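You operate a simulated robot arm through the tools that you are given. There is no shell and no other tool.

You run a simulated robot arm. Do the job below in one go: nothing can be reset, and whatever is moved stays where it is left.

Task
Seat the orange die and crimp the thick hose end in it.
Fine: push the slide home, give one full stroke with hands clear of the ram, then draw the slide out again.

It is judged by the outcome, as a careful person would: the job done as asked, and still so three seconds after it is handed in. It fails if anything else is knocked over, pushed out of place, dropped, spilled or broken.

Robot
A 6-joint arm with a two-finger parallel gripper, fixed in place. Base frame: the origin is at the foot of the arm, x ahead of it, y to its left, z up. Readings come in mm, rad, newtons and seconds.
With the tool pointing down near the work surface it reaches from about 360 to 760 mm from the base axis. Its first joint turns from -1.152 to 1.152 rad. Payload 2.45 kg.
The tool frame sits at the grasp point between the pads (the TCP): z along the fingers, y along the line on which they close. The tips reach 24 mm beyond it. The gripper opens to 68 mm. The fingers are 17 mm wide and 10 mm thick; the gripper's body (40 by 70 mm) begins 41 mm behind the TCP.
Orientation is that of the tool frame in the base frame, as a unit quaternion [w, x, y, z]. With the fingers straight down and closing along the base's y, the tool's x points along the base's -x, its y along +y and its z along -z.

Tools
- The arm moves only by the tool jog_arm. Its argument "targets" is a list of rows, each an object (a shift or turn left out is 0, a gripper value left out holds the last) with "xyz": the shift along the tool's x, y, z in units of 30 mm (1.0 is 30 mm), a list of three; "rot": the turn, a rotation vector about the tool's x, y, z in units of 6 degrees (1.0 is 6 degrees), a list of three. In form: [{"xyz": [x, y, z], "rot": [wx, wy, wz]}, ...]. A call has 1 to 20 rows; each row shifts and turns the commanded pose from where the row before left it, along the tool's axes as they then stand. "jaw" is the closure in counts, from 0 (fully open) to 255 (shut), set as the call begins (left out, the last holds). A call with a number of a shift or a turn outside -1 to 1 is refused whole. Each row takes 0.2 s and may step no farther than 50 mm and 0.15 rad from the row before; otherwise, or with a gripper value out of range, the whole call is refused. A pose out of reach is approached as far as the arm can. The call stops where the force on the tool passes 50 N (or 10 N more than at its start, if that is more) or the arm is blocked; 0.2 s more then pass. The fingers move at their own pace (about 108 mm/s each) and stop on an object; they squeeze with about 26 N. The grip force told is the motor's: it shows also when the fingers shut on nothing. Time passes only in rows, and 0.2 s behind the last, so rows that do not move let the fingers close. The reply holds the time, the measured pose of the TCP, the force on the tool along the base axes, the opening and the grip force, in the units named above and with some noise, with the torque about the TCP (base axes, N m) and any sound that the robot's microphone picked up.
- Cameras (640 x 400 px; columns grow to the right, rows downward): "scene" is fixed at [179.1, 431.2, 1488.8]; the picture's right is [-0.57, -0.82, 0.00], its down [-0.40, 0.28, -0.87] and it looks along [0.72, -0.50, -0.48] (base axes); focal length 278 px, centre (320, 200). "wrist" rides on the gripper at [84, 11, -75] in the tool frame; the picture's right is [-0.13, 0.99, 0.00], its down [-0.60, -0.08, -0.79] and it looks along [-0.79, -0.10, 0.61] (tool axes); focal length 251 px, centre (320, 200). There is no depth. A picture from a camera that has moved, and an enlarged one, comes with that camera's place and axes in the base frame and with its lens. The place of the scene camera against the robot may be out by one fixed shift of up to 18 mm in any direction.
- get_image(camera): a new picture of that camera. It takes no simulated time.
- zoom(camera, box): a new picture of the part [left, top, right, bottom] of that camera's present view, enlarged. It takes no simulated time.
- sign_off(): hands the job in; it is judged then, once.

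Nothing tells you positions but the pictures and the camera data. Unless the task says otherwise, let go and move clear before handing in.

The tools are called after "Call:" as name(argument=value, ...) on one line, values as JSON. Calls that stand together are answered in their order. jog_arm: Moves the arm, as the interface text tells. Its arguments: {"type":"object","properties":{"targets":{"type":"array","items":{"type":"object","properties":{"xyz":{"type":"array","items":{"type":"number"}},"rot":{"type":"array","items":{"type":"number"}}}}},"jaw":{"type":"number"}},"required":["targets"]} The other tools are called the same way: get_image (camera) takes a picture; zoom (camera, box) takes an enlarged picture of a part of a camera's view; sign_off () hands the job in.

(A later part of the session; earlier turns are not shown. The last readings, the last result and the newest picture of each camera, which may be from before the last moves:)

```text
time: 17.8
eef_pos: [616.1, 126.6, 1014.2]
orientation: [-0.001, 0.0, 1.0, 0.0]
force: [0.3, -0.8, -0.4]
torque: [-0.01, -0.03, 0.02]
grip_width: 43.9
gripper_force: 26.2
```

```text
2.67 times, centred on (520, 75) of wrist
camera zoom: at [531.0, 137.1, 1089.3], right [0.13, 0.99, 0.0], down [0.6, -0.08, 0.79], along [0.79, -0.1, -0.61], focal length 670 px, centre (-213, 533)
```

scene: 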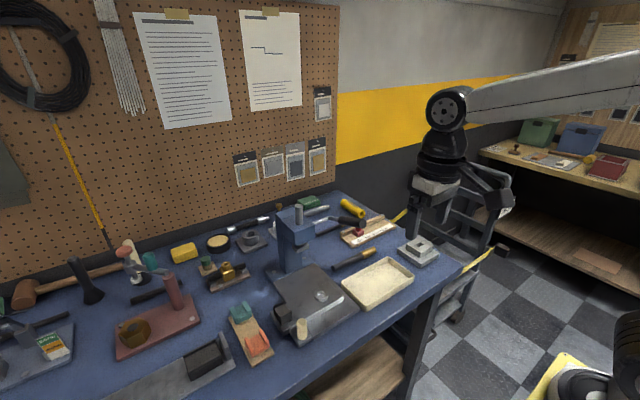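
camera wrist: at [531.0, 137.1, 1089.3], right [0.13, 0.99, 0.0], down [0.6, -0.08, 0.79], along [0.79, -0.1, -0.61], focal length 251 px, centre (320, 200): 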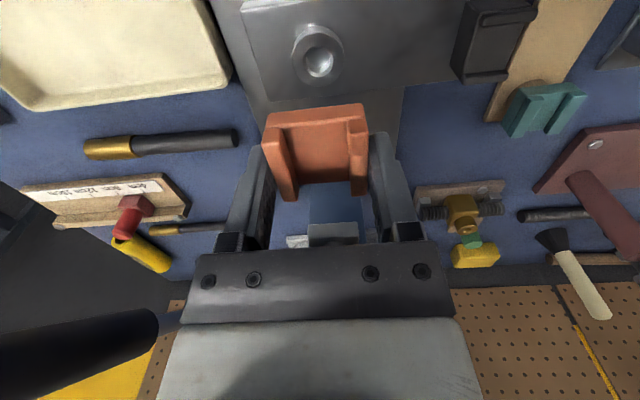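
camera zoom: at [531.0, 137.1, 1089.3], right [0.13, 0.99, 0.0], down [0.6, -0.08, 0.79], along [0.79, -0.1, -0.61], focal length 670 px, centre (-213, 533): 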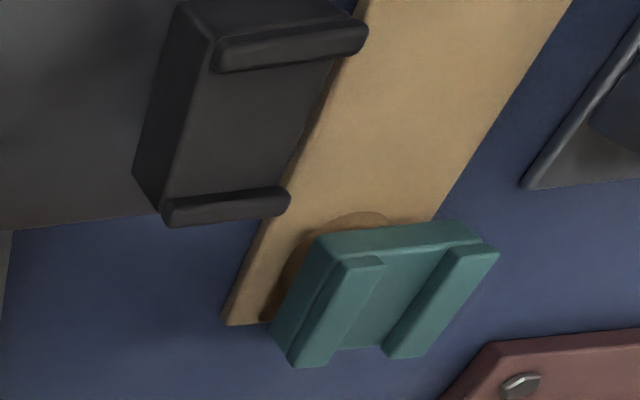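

From the same viewpoint the slide bore appears in line in y and about 3 mm further in x. Now I turn the hand 90° about vertical (camera toward +y) so the die channel will run along y.

Call:
jog_arm(targets=[{"rot": [0, 0, 1]}, {"rot": [0, 0, 1]}, {"rot": [0, 0, 1]}, {"rot": [0, 0, 1]}, {"rot": [0, 0, 1]}, {"rot": [0, 0, 1]}, {"rot": [0, 0, 1]}, {"rot": [0, 0, 1]}, {"rot": [0, 0, 1]}, {"rot": [0, 0, 1]}, {"rot": [0, 0, 1]}, {"rot": [0, 0, 1]}, {"rot": [0, 0, 1]}, {"rot": [0, 0, 1]}, {"rot": [0, 0, 1]}, {}])

Call:
get_image(camera="wrist")

Call:
zoom(camera="wrist", box=[200, 20, 440, 170])

Call:
zoom(camera="scene", box=[250, 210, 378, 290])

```text
time: 21.2
eef_pos: [614.8, 124.6, 1014.1]
orientation: [-0.001, 0.707, 0.707, 0.0]
force: [0.5, -0.6, -1.3]
torque: [0.03, 0.02, 0.03]
grip_width: 43.4
gripper_force: 26.2
```

```text
taken
camera wrist: at [627.0, 209.3, 1088.8], right [0.99, -0.13, 0.0], down [-0.08, -0.6, 0.79], along [-0.1, -0.79, -0.61], focal length 251 px, centre (320, 200)
```

wrist: 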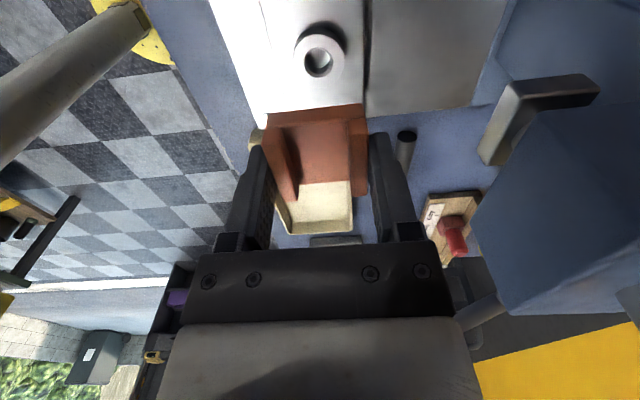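

```text
2.67 times, centred on (320, 95) of wrist
camera zoom: at [627.0, 209.3, 1088.8], right [0.99, -0.13, 0.0], down [-0.08, -0.6, 0.79], along [-0.1, -0.79, -0.61], focal length 670 px, centre (320, 480)
```

zoom: 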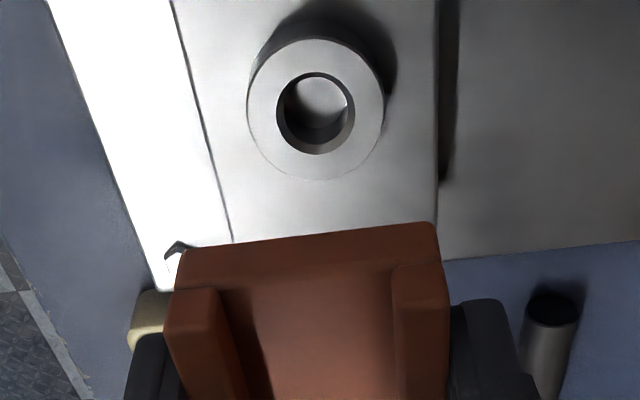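

```text
5.00 times, centred on (314, 250) of scene
camera zoom: at [179.1, 431.2, 1488.8], right [-0.57, -0.82, 0.0], down [-0.4, 0.28, -0.87], along [0.72, -0.5, -0.48], focal length 1390 px, centre (350, -50)
```

zoom: 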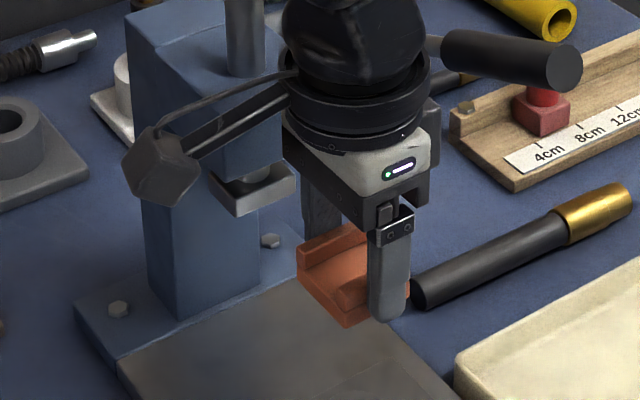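

The bore lines up in x exactly; it needs a small −y shift. I'll measure the die in the hand and the bore at a second height to settle the offset.

Call:
zoom(camera="wrist", box=[240, 100, 400, 200])

Call:
jog_arm(targets=[{"xyz": [0, 0, 0.5]}, {"xyz": [0, 0, 0.5]}, {}])

Call:
zoom(camera="wrist", box=[200, 20, 440, 170])

Call:
zoom(camera="wrist", box=[260, 20, 380, 95])

```text
4.00 times, centred on (320, 150) of wrist
camera zoom: at [627.0, 209.3, 1088.8], right [0.99, -0.13, 0.0], down [-0.08, -0.6, 0.79], along [-0.1, -0.79, -0.61], focal length 1006 px, centre (320, 400)
```

zoom: 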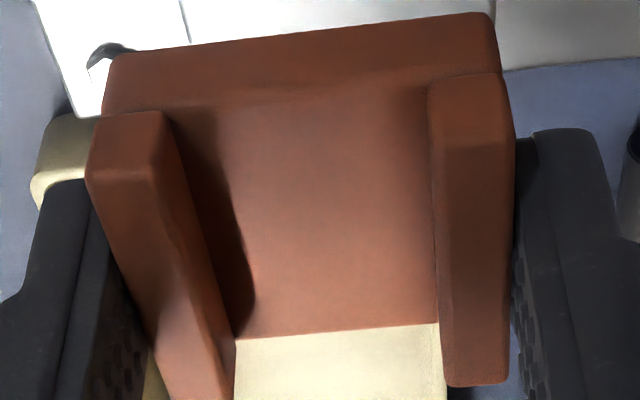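

```text
time: 22.0
eef_pos: [616.7, 126.4, 983.2]
orientation: [0.0, 0.707, 0.707, 0.001]
force: [1.0, -1.2, -1.2]
torque: [0.02, 0.01, -0.02]
grip_width: 43.6
gripper_force: 25.7
```

```text
2.67 times, centred on (320, 95) of wrist
camera zoom: at [626.7, 210.1, 1058.8], right [0.99, -0.13, 0.0], down [-0.08, -0.6, 0.79], along [-0.1, -0.79, -0.61], focal length 670 px, centre (320, 480)
```

zoom: 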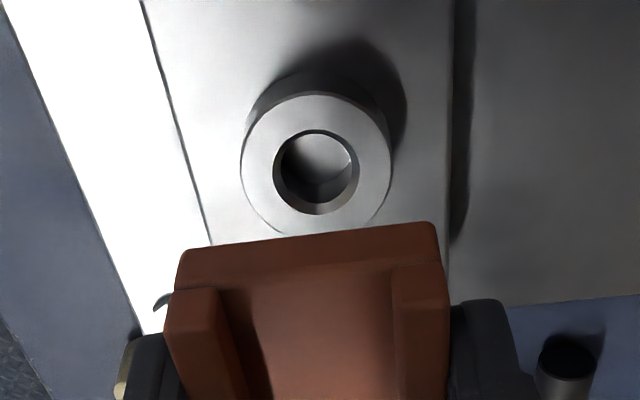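

```text
5.33 times, centred on (320, 58) of wrist
camera zoom: at [626.7, 210.1, 1058.8], right [0.99, -0.13, 0.0], down [-0.08, -0.6, 0.79], along [-0.1, -0.79, -0.61], focal length 1341 px, centre (320, 960)
```

zoom: 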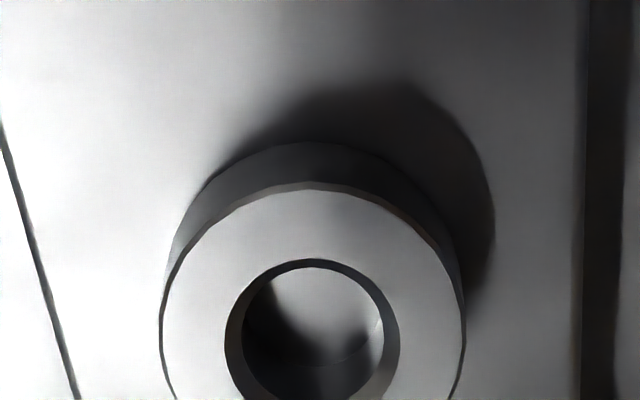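

Combining views, the bore sits almost exactly below the hand (about (616, 126), top near z 897). I lower toward it and check from the scene camera.

Call:
jog_arm(targets=[{"xyz": [0, 0, 0.5]}, {"xyz": [0, 0, 0.5]}, {"xyz": [0, 0, 0.2]}, {}])

Call:
zoom(camera="scene", box=[286, 260, 366, 310])

Call:
get_image(camera="wrist")

Call:
zoom(camera="wrist", box=[240, 60, 400, 160])

```text
time: 23.0
eef_pos: [616.3, 126.3, 947.1]
orientation: [0.0, 0.707, 0.707, -0.001]
force: [-0.5, 0.7, -1.0]
torque: [0.0, -0.03, 0.01]
grip_width: 44.0
gripper_force: 26.3
```

```text
8.00 times, centred on (326, 285) of scene
camera zoom: at [179.1, 431.2, 1488.8], right [-0.57, -0.82, 0.0], down [-0.4, 0.28, -0.87], along [0.72, -0.5, -0.48], focal length 2224 px, centre (272, -480)
```

zoom: 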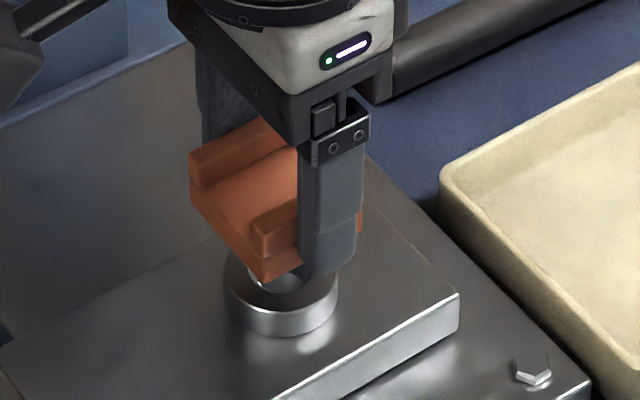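

```text
taken
camera wrist: at [626.9, 209.6, 1022.1], right [0.99, -0.13, 0.0], down [-0.08, -0.6, 0.79], along [-0.1, -0.79, -0.61], focal length 251 px, centre (320, 200)
```

wrist: 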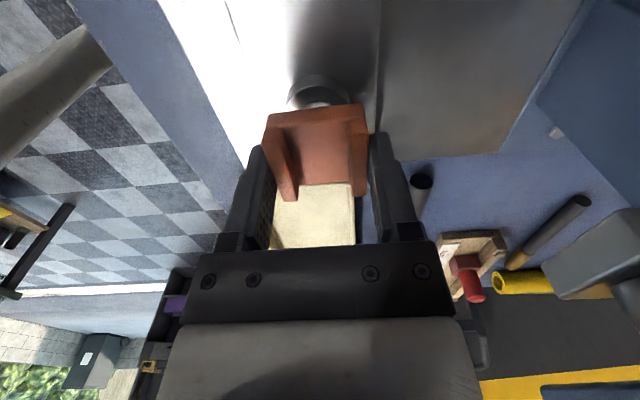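

```text
4.00 times, centred on (320, 110) of wrist
camera zoom: at [626.9, 209.6, 1022.1], right [0.99, -0.13, 0.0], down [-0.08, -0.6, 0.79], along [-0.1, -0.79, -0.61], focal length 1006 px, centre (320, 560)
```

zoom: 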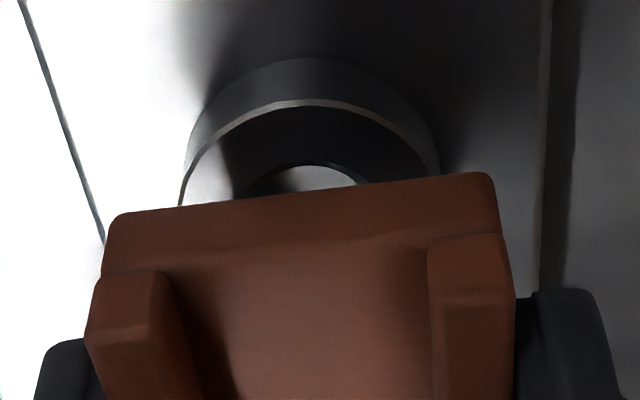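

The die hovers centred above the ring. I lower further in small steps, watching the force.

Call:
jog_arm(targets=[{"xyz": [0, 0, 0.15]}, {"xyz": [0, 0, 0.15]}, {"xyz": [0, 0, 0.1]}, {}])

Call:
zoom(camera="scene", box=[286, 260, 366, 310])

Call:
zoom(camera="wrist", box=[240, 60, 400, 160])

```text
time: 24.0
eef_pos: [616.3, 126.2, 936.2]
orientation: [0.0, 0.707, 0.707, 0.0]
force: [0.1, -0.4, -0.9]
torque: [-0.04, -0.02, -0.04]
grip_width: 44.0
gripper_force: 26.0
```

```text
8.00 times, centred on (326, 285) of scene
camera zoom: at [179.1, 431.2, 1488.8], right [-0.57, -0.82, 0.0], down [-0.4, 0.28, -0.87], along [0.72, -0.5, -0.48], focal length 2224 px, centre (272, -480)
```

zoom: 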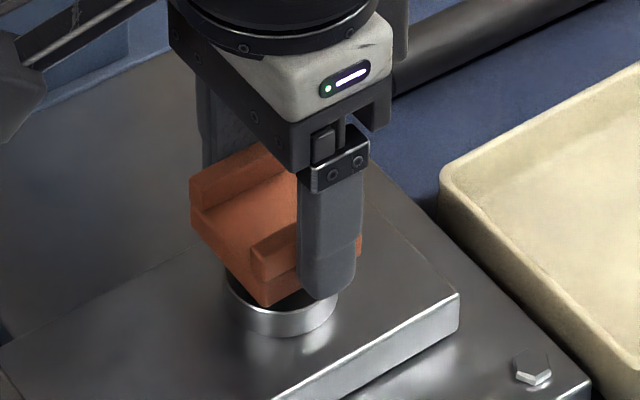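

```text
4.00 times, centred on (320, 110) of wrist
camera zoom: at [627.2, 209.4, 1010.7], right [0.99, -0.13, 0.0], down [-0.08, -0.6, 0.79], along [-0.1, -0.79, -0.61], focal length 1006 px, centre (320, 560)
```

zoom: 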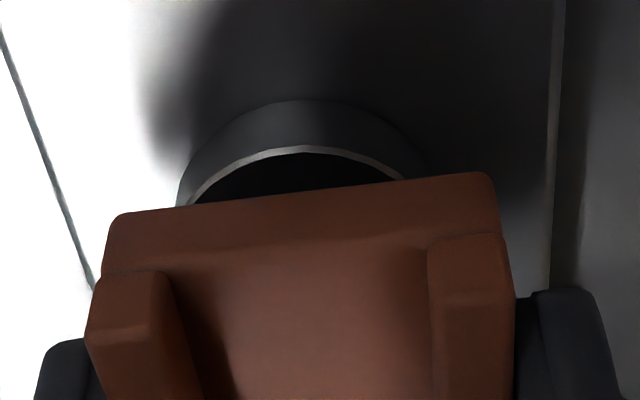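

No contact yet; a bit further down in finer steps.

Call:
jog_arm(targets=[{"xyz": [0, 0, 0.07]}, {"xyz": [0, 0, 0.07]}, {"xyz": [0, 0, 0.07]}, {}])

Call:
zoom(camera="wrist", box=[240, 60, 400, 160])

```text
time: 25.0
eef_pos: [615.7, 123.8, 930.4]
orientation: [-0.001, 0.707, 0.708, -0.001]
force: [-0.4, -0.1, -1.6]
torque: [0.02, -0.03, 0.01]
grip_width: 43.7
gripper_force: 25.6
```

```text
4.00 times, centred on (320, 110) of wrist
camera zoom: at [626.5, 209.2, 1004.2], right [0.99, -0.13, 0.0], down [-0.08, -0.6, 0.79], along [-0.1, -0.79, -0.61], focal length 1006 px, centre (320, 560)
```

zoom: 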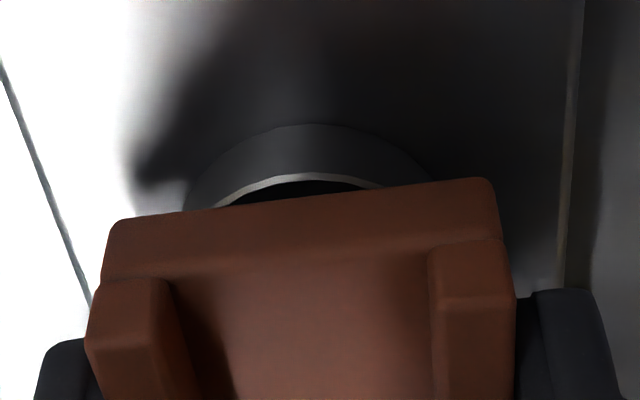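

The die may have shifted slightly in the grip; I compare with the earlier in-hand view.

Call:
zoom(camera="wrist", box=[240, 100, 400, 200])

Call:
zoom(camera="scene", box=[286, 260, 366, 310])

```text
4.00 times, centred on (320, 150) of wrist
camera zoom: at [626.5, 209.2, 1004.2], right [0.99, -0.13, 0.0], down [-0.08, -0.6, 0.79], along [-0.1, -0.79, -0.61], focal length 1006 px, centre (320, 400)
```

zoom: 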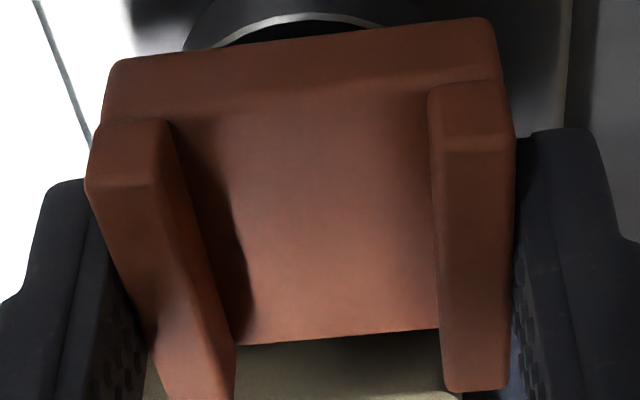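

```text
8.00 times, centred on (326, 285) of scene
camera zoom: at [179.1, 431.2, 1488.8], right [-0.57, -0.82, 0.0], down [-0.4, 0.28, -0.87], along [0.72, -0.5, -0.48], focal length 2224 px, centre (272, -480)
```

zoom: 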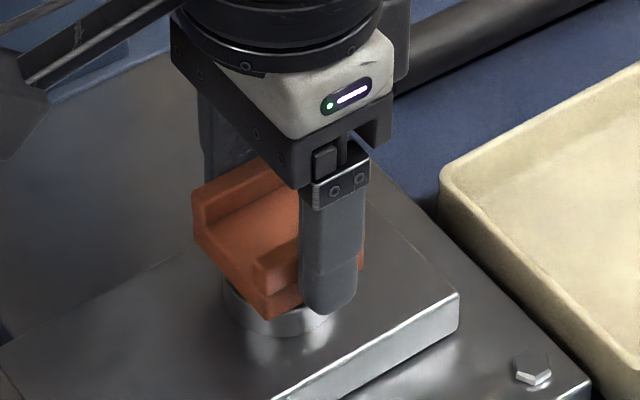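

The die shifted about 1 mm relative to the fingers, perhaps guided by the bore's chamfer, with no residual force. I continue down carefully.

Call:
jog_arm(targets=[{"xyz": [0, 0, 0.05]}, {"xyz": [0, 0, 0.05]}])

Call:
zoom(camera="wrist", box=[240, 100, 400, 200])

```text
time: 25.6
eef_pos: [616.0, 125.3, 926.4]
orientation: [0.0, 0.707, 0.707, 0.0]
force: [-0.7, -2.1, 0.2]
torque: [-0.06, 0.03, -0.01]
grip_width: 43.8
gripper_force: 26.5
```

```text
4.00 times, centred on (320, 150) of wrist
camera zoom: at [627.0, 209.2, 1001.9], right [0.99, -0.13, 0.0], down [-0.08, -0.6, 0.79], along [-0.1, -0.79, -0.61], focal length 1006 px, centre (320, 400)
```

zoom: 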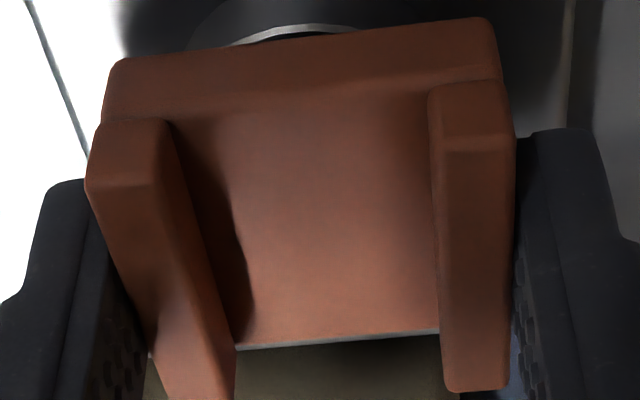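

No further slip; it's going in. I continue lowering.

Call:
jog_arm(targets=[{"xyz": [0, 0, 0.05]}, {"xyz": [0, 0, 0.05]}, {"xyz": [0, 0, 0.05]}])

Call:
zoom(camera="wrist", box=[240, 100, 400, 200])

Call:
zoom(camera="scene", box=[286, 260, 366, 310])

```text
time: 26.4
eef_pos: [619.2, 125.4, 922.8]
orientation: [0.001, 0.707, 0.707, 0.001]
force: [1.4, -10.4, 16.1]
torque: [-0.08, 0.08, -0.04]
grip_width: 44.1
gripper_force: 25.8
```

```text
4.00 times, centred on (320, 150) of wrist
camera zoom: at [627.8, 209.0, 999.0], right [0.99, -0.13, 0.0], down [-0.08, -0.6, 0.79], along [-0.1, -0.79, -0.61], focal length 1006 px, centre (320, 400)
```

zoom: 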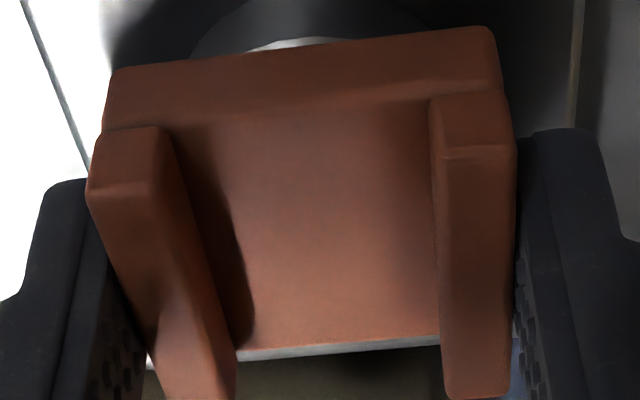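

```text
8.00 times, centred on (326, 285) of scene
camera zoom: at [178.8, 430.9, 1489.0], right [-0.57, -0.82, 0.0], down [-0.4, 0.28, -0.87], along [0.72, -0.5, -0.48], focal length 2224 px, centre (272, -480)
```

zoom: 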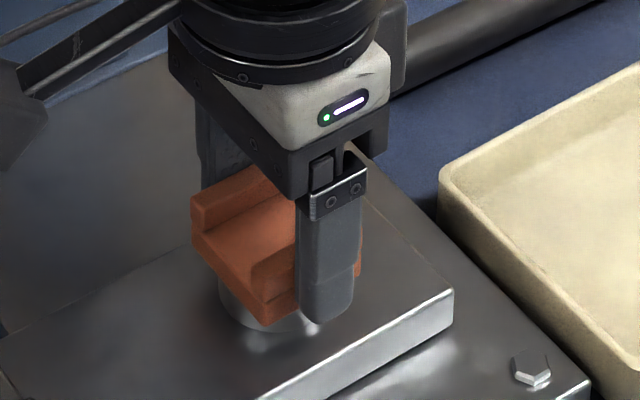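

Contact builds with a −y side force, so the spigot wants to go slightly toward −y. I shift 1 mm that way and press on gently.

Call:
jog_arm(targets=[{"xyz": [-0.04, 0, 0]}, {"xyz": [0, 0, 0.03]}, {}])

Call:
zoom(camera="wrist", box=[240, 100, 400, 200])

```text
time: 27.2
eef_pos: [615.8, 125.1, 922.3]
orientation: [0.0, 0.707, 0.707, 0.002]
force: [1.0, 1.9, 19.1]
torque: [0.1, 0.0, 0.0]
grip_width: 43.8
gripper_force: 26.4
```

```text
4.00 times, centred on (320, 150) of wrist
camera zoom: at [626.3, 209.2, 997.1], right [0.99, -0.13, 0.0], down [-0.08, -0.6, 0.79], along [-0.1, -0.79, -0.61], focal length 1006 px, centre (320, 400)
```

zoom: 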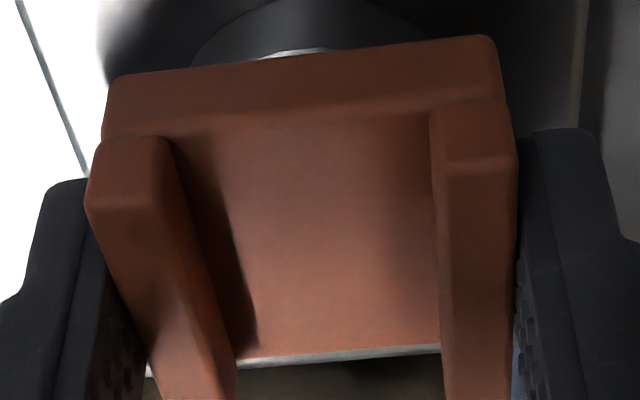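

Fz rises to 19 N and the die slides up in the fingers; I need to see whether it's sitting on the ring or hung up on its rim.

Call:
zoom(camera="scene", box=[306, 280, 338, 300])

Call:
zoom(camera="wrist", box=[280, 85, 360, 135])

Call:
zoom(camera="scene", box=[286, 260, 366, 310])

```text
16.00 times, centred on (322, 290) of scene
camera zoom: at [178.7, 431.2, 1488.9], right [-0.57, -0.82, 0.0], down [-0.4, 0.28, -0.87], along [0.72, -0.5, -0.48], focal length 4448 px, centre (288, -1240)
```

zoom: 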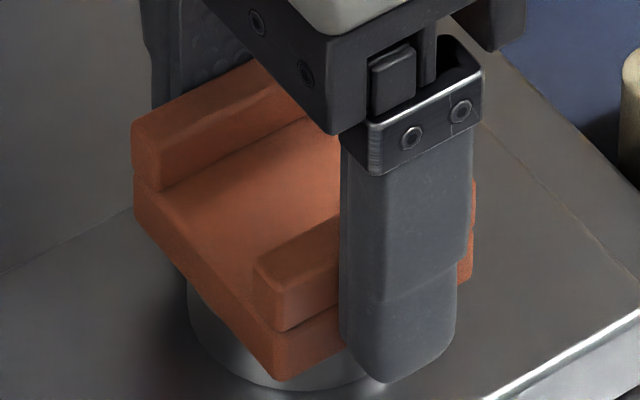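

```text
8.00 times, centred on (320, 110) of wrist
camera zoom: at [626.3, 209.2, 997.1], right [0.99, -0.13, 0.0], down [-0.08, -0.6, 0.79], along [-0.1, -0.79, -0.61], focal length 2012 px, centre (320, 920)
```

zoom: 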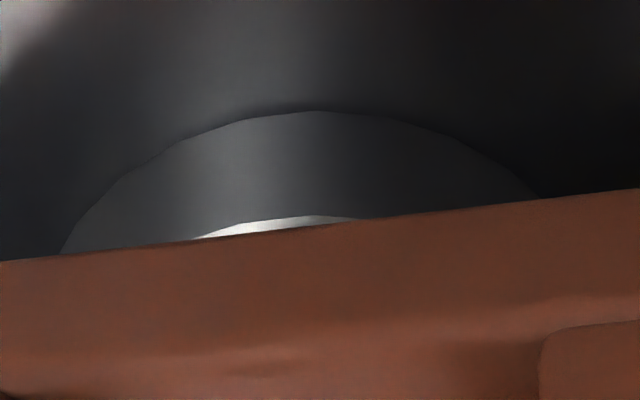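

```text
8.00 times, centred on (326, 285) of scene
camera zoom: at [178.7, 431.2, 1488.9], right [-0.57, -0.82, 0.0], down [-0.4, 0.28, -0.87], along [0.72, -0.5, -0.48], focal length 2224 px, centre (272, -480)
```

zoom: 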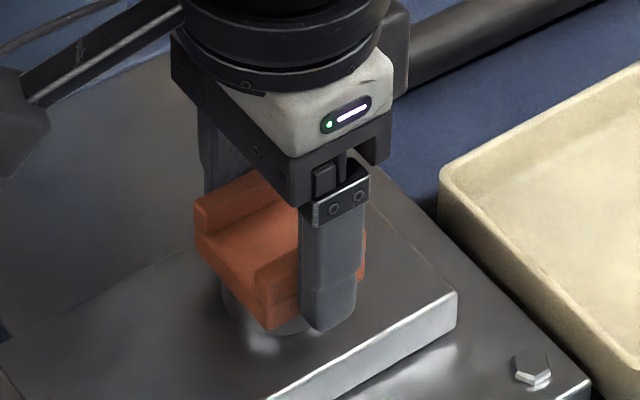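

The spigot is clearly in the bore, nearly or fully down. I open the jaws and look at how it sits.

Call:
jog_arm(targets=[{}, {}, {}], jaw=0)

Call:
zoom(camera="wrist", box=[240, 85, 400, 185])

Call:
zoom(camera="scene", box=[298, 270, 346, 300])

```text
time: 28.0
eef_pos: [615.1, 124.1, 921.0]
orientation: [0.0, 0.707, 0.707, 0.0]
force: [0.0, 1.1, 0.2]
torque: [0.0, -0.02, 0.0]
grip_width: 68.2
gripper_force: 0.2
```

```text
4.00 times, centred on (320, 135) of wrist
camera zoom: at [626.2, 208.4, 995.9], right [0.99, -0.13, 0.0], down [-0.08, -0.6, 0.79], along [-0.1, -0.79, -0.61], focal length 1006 px, centre (320, 460)
```

zoom: 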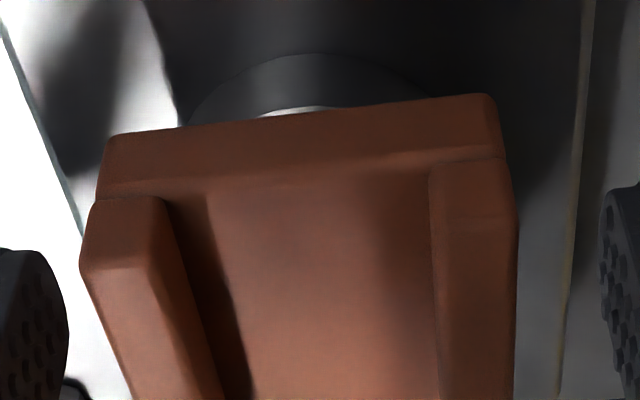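

```text
13.33 times, centred on (322, 285) of scene
camera zoom: at [179.1, 431.2, 1488.8], right [-0.57, -0.82, 0.0], down [-0.4, 0.28, -0.87], along [0.72, -0.5, -0.48], focal length 3707 px, centre (293, -933)
```

zoom: 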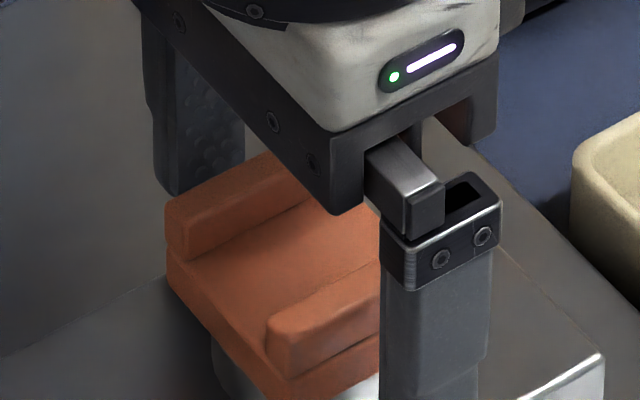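

The die stands free on the ring. I raise the hand for a clear view of how it sits.

Call:
jog_arm(targets=[{"xyz": [0, 0, -0.5]}, {"xyz": [0, 0, -0.9]}, {"xyz": [0, 0, -0.9]}, {}])

Call:
zoom(camera="wrist", box=[240, 20, 400, 120])

Call:
zoom(camera="scene", box=[298, 275, 346, 305])

Call:
get_image(camera="scene")

```text
time: 29.0
eef_pos: [618.0, 122.8, 991.2]
orientation: [0.0, 0.707, 0.707, 0.0]
force: [0.1, -0.1, 0.0]
torque: [0.03, 0.01, 0.05]
grip_width: 67.9
gripper_force: 0.1
```

```text
4.00 times, centred on (320, 70) of wrist
camera zoom: at [627.3, 207.2, 1066.0], right [0.99, -0.13, 0.0], down [-0.08, -0.6, 0.79], along [-0.1, -0.79, -0.61], focal length 1006 px, centre (320, 720)
```

zoom: 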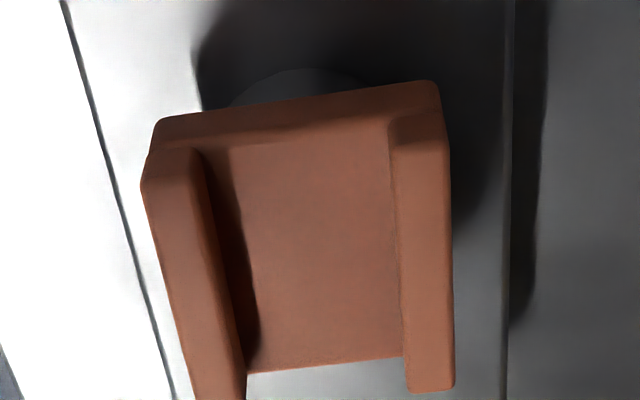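

```text
13.33 times, centred on (322, 290) of scene
camera zoom: at [179.1, 431.2, 1488.8], right [-0.57, -0.82, 0.0], down [-0.4, 0.28, -0.87], along [0.72, -0.5, -0.48], focal length 3707 px, centre (293, -1000)
```

zoom: 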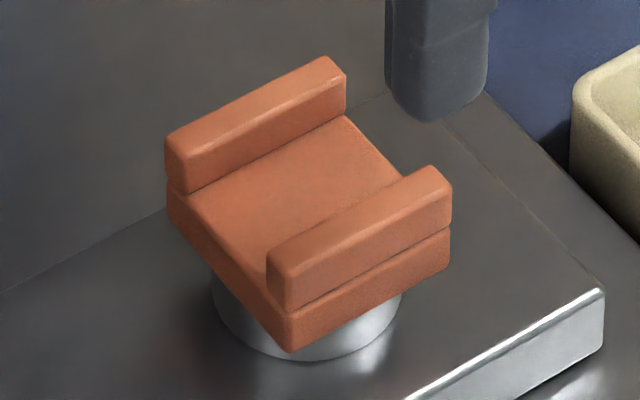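

```text
taken
```

scene: 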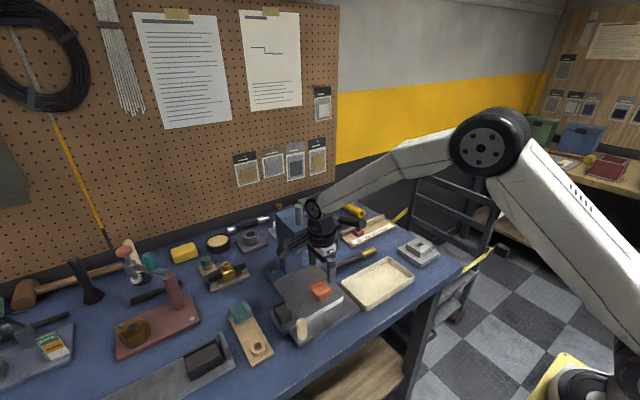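

From the side it looks seated or within a couple of mm of it. I'll press the die down gently with closed fingertips in its channel to be sure it is home.

Call:
jog_arm(targets=[{}, {}, {}, {"xyz": [0, 0, 0.9]}, {"xyz": [0, 0, 0.7]}, {}], jaw=255)

Call:
zoom(camera="wrist", box=[240, 60, 400, 160])

Call:
zoom(camera="scene", box=[298, 270, 346, 300])

```text
time: 30.4
eef_pos: [616.4, 123.0, 943.6]
orientation: [-0.001, 0.707, 0.707, 0.0]
force: [-0.6, 0.2, 0.4]
torque: [0.03, 0.0, 0.02]
grip_width: 0.1
gripper_force: 23.5
```

```text
4.00 times, centred on (320, 110) of wrist
camera zoom: at [627.3, 207.6, 1018.6], right [0.99, -0.13, 0.0], down [-0.08, -0.6, 0.79], along [-0.1, -0.79, -0.61], focal length 1006 px, centre (320, 560)
```

zoom: 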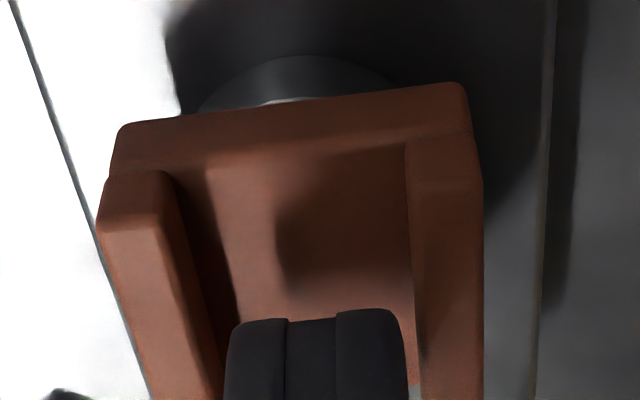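

```text
13.33 times, centred on (322, 285) of scene
camera zoom: at [179.1, 431.2, 1488.8], right [-0.57, -0.82, 0.0], down [-0.4, 0.28, -0.87], along [0.72, -0.5, -0.48], focal length 3707 px, centre (293, -933)
```

zoom: 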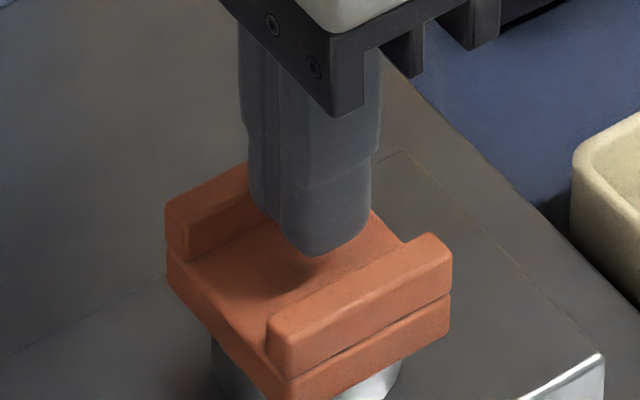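

Fingers are centred in the channel. I press down in small steps.

Call:
jog_arm(targets=[{"xyz": [0, 0, 0.2]}, {"xyz": [0, 0, 0.06]}, {"xyz": [0, 0, 0.06]}])

```text
time: 31.2
eef_pos: [617.0, 124.5, 933.5]
orientation: [-0.001, 0.707, 0.707, 0.0]
force: [-0.1, 0.2, 0.2]
torque: [-0.01, 0.0, -0.01]
grip_width: 0.0
gripper_force: 23.5
```

Still no contact at 933; I continue in small steps.

Call:
jog_arm(targets=[{"xyz": [0, 0, 0.06]}, {"xyz": [0, 0, 0.06]}, {"xyz": [0, 0, 0.06]}])

```text
time: 32.0
eef_pos: [620.0, 124.1, 932.5]
orientation: [0.004, 0.707, 0.707, 0.006]
force: [0.6, -5.9, 44.4]
torque: [-0.22, 0.04, 0.02]
grip_width: 0.0
gripper_force: 23.9
```

Pressing with 44 N now. I look at the die under load.

Call:
zoom(camera="scene", box=[298, 275, 346, 305])

Call:
zoom(camera="wrist", box=[240, 60, 400, 160])

```text
13.33 times, centred on (322, 290) of scene
camera zoom: at [178.1, 430.9, 1489.1], right [-0.57, -0.82, 0.0], down [-0.4, 0.28, -0.87], along [0.72, -0.5, -0.48], focal length 3707 px, centre (293, -1000)
```

zoom: 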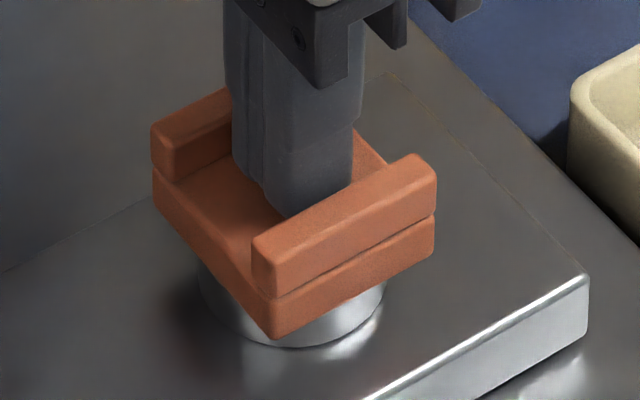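

```text
4.00 times, centred on (320, 110) of wrist
camera zoom: at [629.7, 208.3, 1008.2], right [0.99, -0.13, 0.01], down [-0.09, -0.61, 0.79], along [-0.09, -0.78, -0.61], focal length 1006 px, centre (320, 560)
```

zoom: 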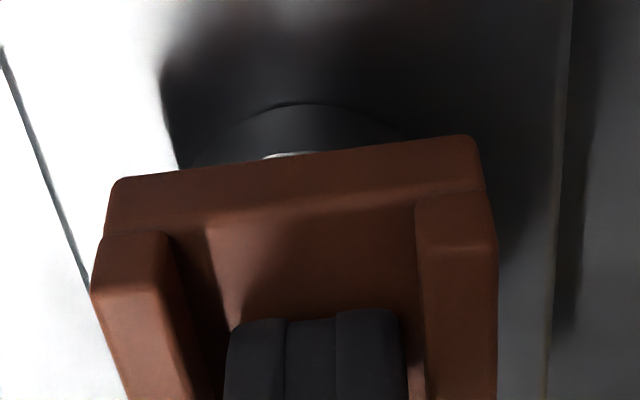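

The die and slide plate moved together and the die did not sink under 44 N, so it is fully seated (channel floor near z 908). I now rise well clear and turn the hand to put the camera on the −y side for picking the hose.

Call:
jog_arm(targets=[{"xyz": [0, 0, -0.2]}, {"xyz": [0, 0, -0.5]}, {"xyz": [0, 0, -1]}, {"xyz": [0, 0, -1]}, {"xyz": [0, 0, -1]}, {"xyz": [0, 0, -1]}, {"xyz": [0, 0, -1]}, {"xyz": [0, 0, -1]}, {"xyz": [0, 0, -1]}, {"xyz": [0, 0, -1]}])

Call:
jog_arm(targets=[{"rot": [0, 0, -1]}, {"rot": [0, 0, -1]}, {"rot": [0, 0, -1]}, {"rot": [0, 0, -1]}, {"rot": [0, 0, -1]}, {"rot": [0, 0, -1]}, {"rot": [0, 0, -1]}, {"rot": [0, 0, -1]}, {"rot": [0, 0, -1]}, {"rot": [0, 0, -1]}, {"rot": [0, 0, -1]}, {"rot": [0, 0, -1]}, {"rot": [0, 0, -1]}, {"rot": [0, 0, -1]}, {"rot": [0, 0, -1]}], jaw=0)

Call:
jog_arm(targets=[{"rot": [0, 0, -1]}, {"rot": [0, 0, -1]}, {"rot": [0, 0, -1]}, {"rot": [0, 0, -1]}, {"rot": [0, 0, -1]}, {"rot": [0, 0, -1]}, {"rot": [0, 0, -1]}, {"rot": [0, 0, -1]}, {"rot": [0, 0, -1]}, {"rot": [0, 0, -1]}, {"rot": [0, 0, -1]}, {"rot": [0, 0, -1]}, {"rot": [0, 0, -1]}, {"rot": [0, 0, -1]}, {"rot": [0, 0, -1]}])

Call:
get_image(camera="wrist")

Call:
get_image(camera="scene")

Call:
zoom(camera="scene", box=[298, 275, 346, 305])

```text
time: 34.2
eef_pos: [618.2, 123.8, 1189.1]
orientation: [0.0, 0.707, 0.707, 0.0]
force: [0.2, 0.1, 0.3]
torque: [-0.02, 0.03, 0.0]
grip_width: 0.1
gripper_force: 23.9
```

```text
time: 37.4
eef_pos: [617.3, 124.9, 1188.2]
orientation: [0.001, -0.001, 1.0, 0.001]
force: [-1.0, -0.1, -0.7]
torque: [-0.01, -0.03, -0.04]
grip_width: 68.0
gripper_force: 0.0
```

```text
time: 40.6
eef_pos: [616.5, 124.9, 1188.9]
orientation: [0.0, 0.708, -0.706, 0.0]
force: [-0.5, -0.6, -0.5]
torque: [0.0, -0.02, 0.03]
grip_width: 68.1
gripper_force: 0.0
```

```text
taken
camera wrist: at [605.6, 39.9, 1263.7], right [-0.99, 0.13, 0.0], down [0.08, 0.6, 0.79], along [0.1, 0.79, -0.61], focal length 251 px, centre (320, 200)
```

wrist: 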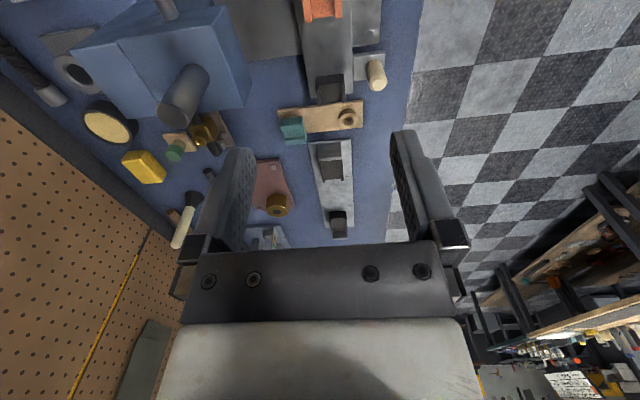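

```text
taken
```

scene: 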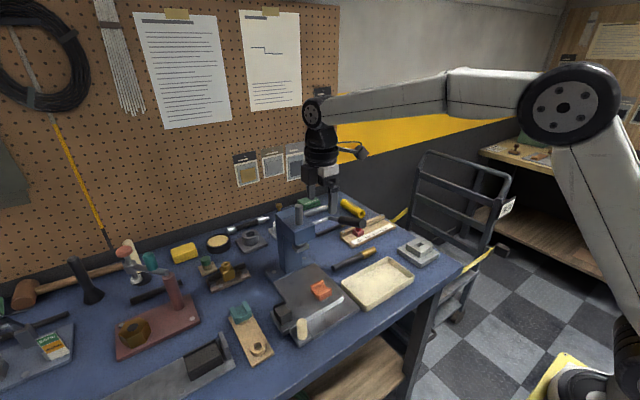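

```text
13.33 times, centred on (322, 290) of scene
camera zoom: at [179.1, 431.2, 1488.8], right [-0.57, -0.82, 0.0], down [-0.4, 0.28, -0.87], along [0.72, -0.5, -0.48], focal length 3707 px, centre (293, -1000)
```

zoom: 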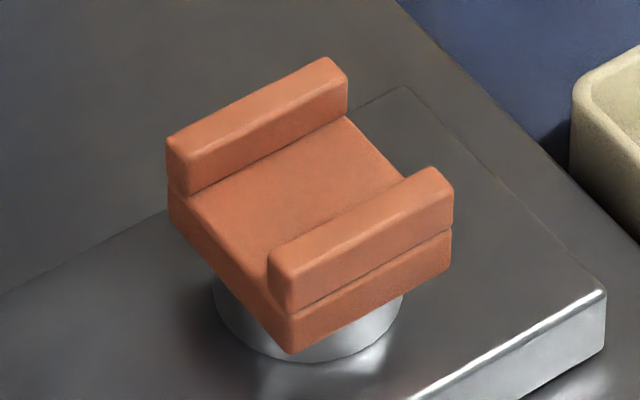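

The die is back in place on the slide, channel along y. I move over the thick hose and lower for a close view.

Call:
jog_arm(targets=[{"xyz": [0.962, -0.326, 0]}, {"xyz": [0.962, -0.326, 0]}, {"xyz": [0.962, -0.326, 0]}, {"xyz": [0.962, -0.326, 0]}, {"xyz": [0.962, -0.326, 0]}, {"xyz": [0.962, -0.326, 0]}, {"xyz": [0.962, -0.326, 0]}, {"xyz": [0, 0, 0.93]}, {"xyz": [0, 0, 0.93]}, {"xyz": [0, 0, 0.93]}, {"xyz": [0, 0, 0.93]}, {"xyz": [0, 0, 0.93]}, {}])

Call:
get_image(camera="wrist")

Call:
zoom(camera="wrist", box=[200, 0, 440, 150])

Call:
get_image(camera="scene")

```text
time: 43.4
eef_pos: [684.8, -77.4, 1049.3]
orientation: [0.0, 0.707, -0.707, 0.0]
force: [-0.1, 0.1, 0.3]
torque: [0.04, 0.0, -0.01]
grip_width: 68.1
gripper_force: 0.1
```

```text
taken
camera wrist: at [673.9, -162.1, 1123.1], right [-0.99, 0.13, 0.0], down [0.08, 0.6, 0.79], along [0.1, 0.79, -0.61], focal length 251 px, centre (320, 200)
```

wrist: 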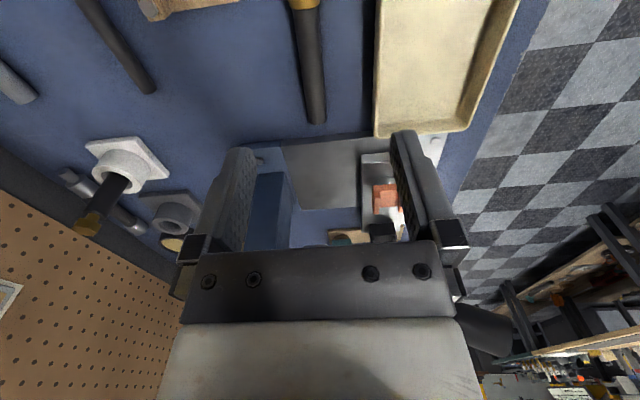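

```text
2.67 times, centred on (320, 75) of wrist
camera zoom: at [673.9, -162.1, 1123.1], right [-0.99, 0.13, 0.0], down [0.08, 0.6, 0.79], along [0.1, 0.79, -0.61], focal length 670 px, centre (320, 533)
```

zoom: 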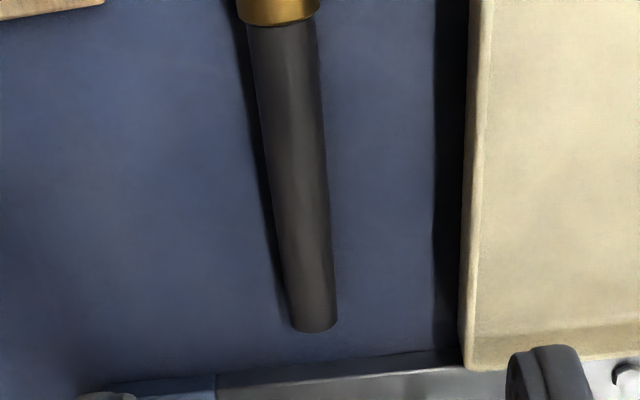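

```text
taken
```

scene: 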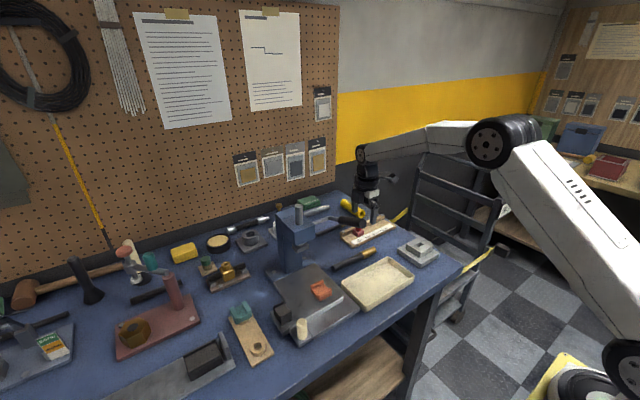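

The thick hose lies nearly along y (about 2.5° off), its axis near x 696 and the brass joint near y −89. I align with it and lower with jaws half open.

Call:
jog_arm(targets=[{"xyz": [-0.18, -0.363, 0]}, {"rot": [0, 0, 0.42]}, {"xyz": [0, 0, 0.9]}, {"xyz": [0, 0, 0.9]}, {"xyz": [0, 0, 0.9]}, {"xyz": [0, 0, 0.9]}, {}], jaw=75)

Call:
get_image(camera="wrist")

Call:
zoom(camera="wrist", box=[200, 20, 440, 170])

Call:
get_image(camera="scene")

Call:
zoom(camera="scene", box=[310, 190, 438, 270])

```text
time: 45.0
eef_pos: [696.5, -75.9, 940.0]
orientation: [0.0, -0.691, 0.723, 0.0]
force: [0.6, -0.3, -0.2]
torque: [0.01, 0.03, -0.03]
grip_width: 47.8
gripper_force: 0.0
```

```text
taken
camera wrist: at [681.0, -158.4, 1015.2], right [-0.98, 0.17, 0.0], down [0.1, 0.6, 0.79], along [0.14, 0.78, -0.61], focal length 251 px, centre (320, 200)
```

wrist: 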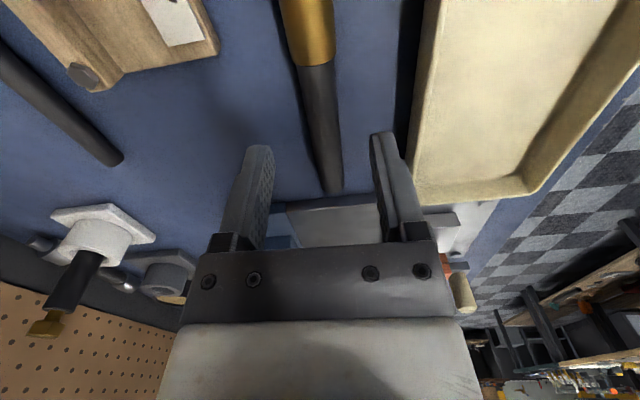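

```text
2.67 times, centred on (320, 95) of wrist
camera zoom: at [681.0, -158.4, 1015.2], right [-0.98, 0.17, 0.0], down [0.1, 0.6, 0.79], along [0.14, 0.78, -0.61], focal length 670 px, centre (320, 480)
```

zoom: 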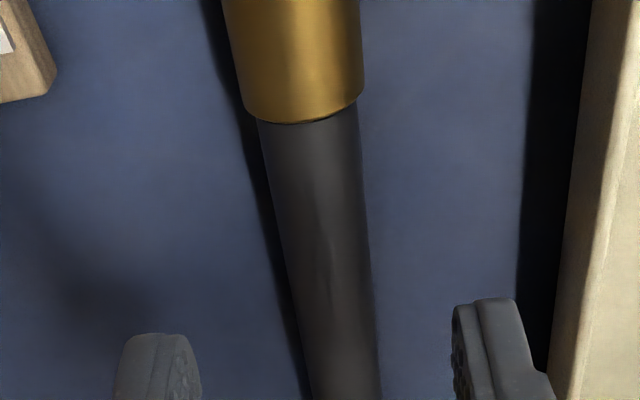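

```text
taken
```

scene: 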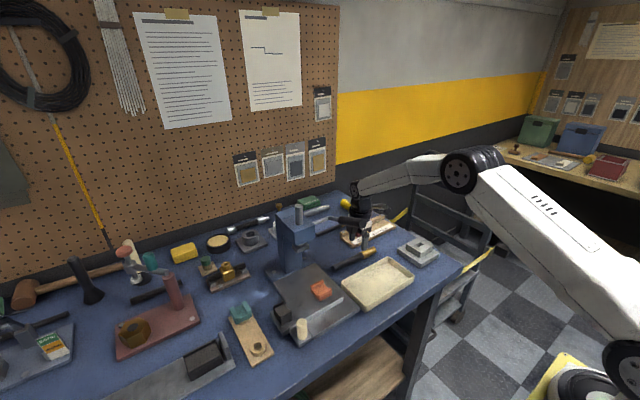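

```text
5.00 times, centred on (374, 230) of scene
camera zoom: at [179.1, 431.2, 1488.8], right [-0.57, -0.82, 0.0], down [-0.4, 0.28, -0.87], along [0.72, -0.5, -0.48], focal length 1390 px, centre (50, 50)
```

zoom: 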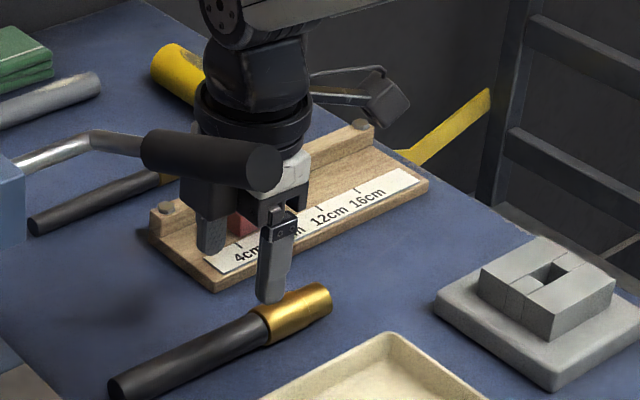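

Hose is centred and aligned between the fingers. I take a fresh pose reading before going down.

Call:
jog_arm(targets=[{}])

Call:
jog_arm(targets=[{}])

Call:
zoom(camera="wrist", box=[260, 0, 380, 75])

```text
time: 45.4
eef_pos: [696.6, -74.9, 941.9]
orientation: [0.0, -0.692, 0.722, 0.0]
force: [-0.1, -0.5, 0.0]
torque: [-0.01, -0.02, -0.03]
grip_width: 47.9
gripper_force: 0.0
```

```text
time: 45.8
eef_pos: [695.7, -75.3, 940.4]
orientation: [0.0, -0.692, 0.722, 0.0]
force: [0.3, -0.3, 1.2]
torque: [-0.03, -0.01, 0.01]
grip_width: 48.1
gripper_force: 0.0
```

```text
5.33 times, centred on (320, 38) of wrist
camera zoom: at [681.0, -158.2, 1015.6], right [-0.98, 0.17, 0.0], down [0.11, 0.6, 0.79], along [0.14, 0.78, -0.61], focal length 1341 px, centre (320, 1067)
```

zoom: 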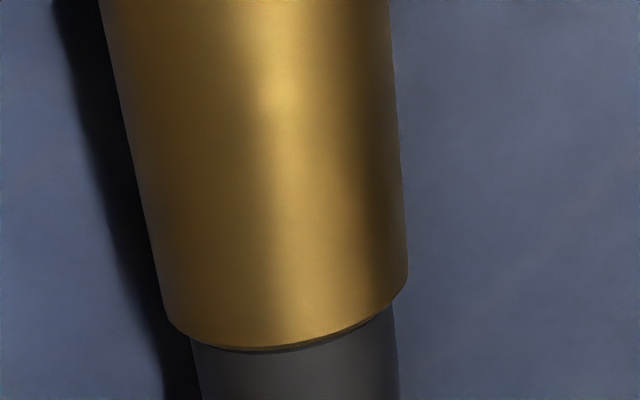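

I shift 3 mm further from the brass ferrule and descend most of the way.

Call:
jog_arm(targets=[{"xyz": [-0.1, 0, 0.4]}, {"xyz": [0, 0, 0.6]}, {"xyz": [0, 0, 0.6]}, {}])

Call:
get_image(camera="wrist")

Call:
zoom(camera="wrist", box=[220, 60, 420, 185])

Call:
zoom(camera="scene", box=[330, 225, 394, 265])

```text
time: 46.8
eef_pos: [697.1, -69.7, 891.8]
orientation: [-0.001, -0.691, 0.723, 0.0]
force: [-0.2, 0.0, 0.1]
torque: [-0.02, 0.01, 0.0]
grip_width: 47.7
gripper_force: 0.0
```

```text
taken
camera wrist: at [682.6, -154.1, 966.8], right [-0.98, 0.17, 0.0], down [0.1, 0.6, 0.79], along [0.14, 0.78, -0.61], focal length 251 px, centre (320, 200)
```

wrist: 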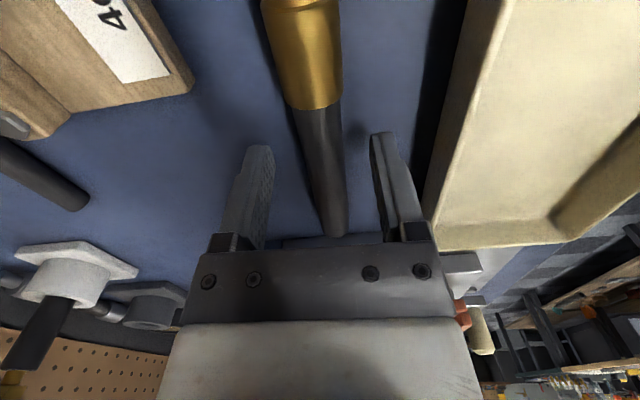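

```text
3.20 times, centred on (320, 122) of wrist
camera zoom: at [682.6, -154.1, 966.8], right [-0.98, 0.17, 0.0], down [0.1, 0.6, 0.79], along [0.14, 0.78, -0.61], focal length 805 px, centre (320, 448)
```

zoom: 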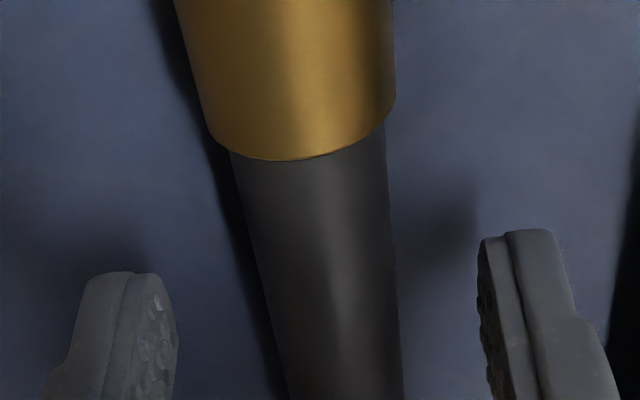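

```text
10.00 times, centred on (362, 245) of scene
camera zoom: at [179.1, 431.2, 1488.8], right [-0.57, -0.82, 0.0], down [-0.4, 0.28, -0.87], along [0.72, -0.5, -0.48], focal length 2780 px, centre (-100, -250)
```

zoom: 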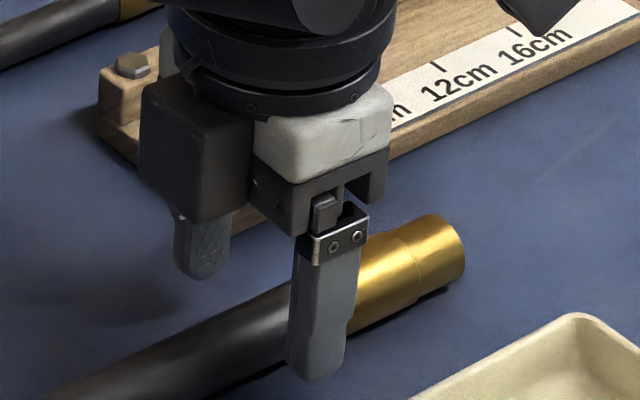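

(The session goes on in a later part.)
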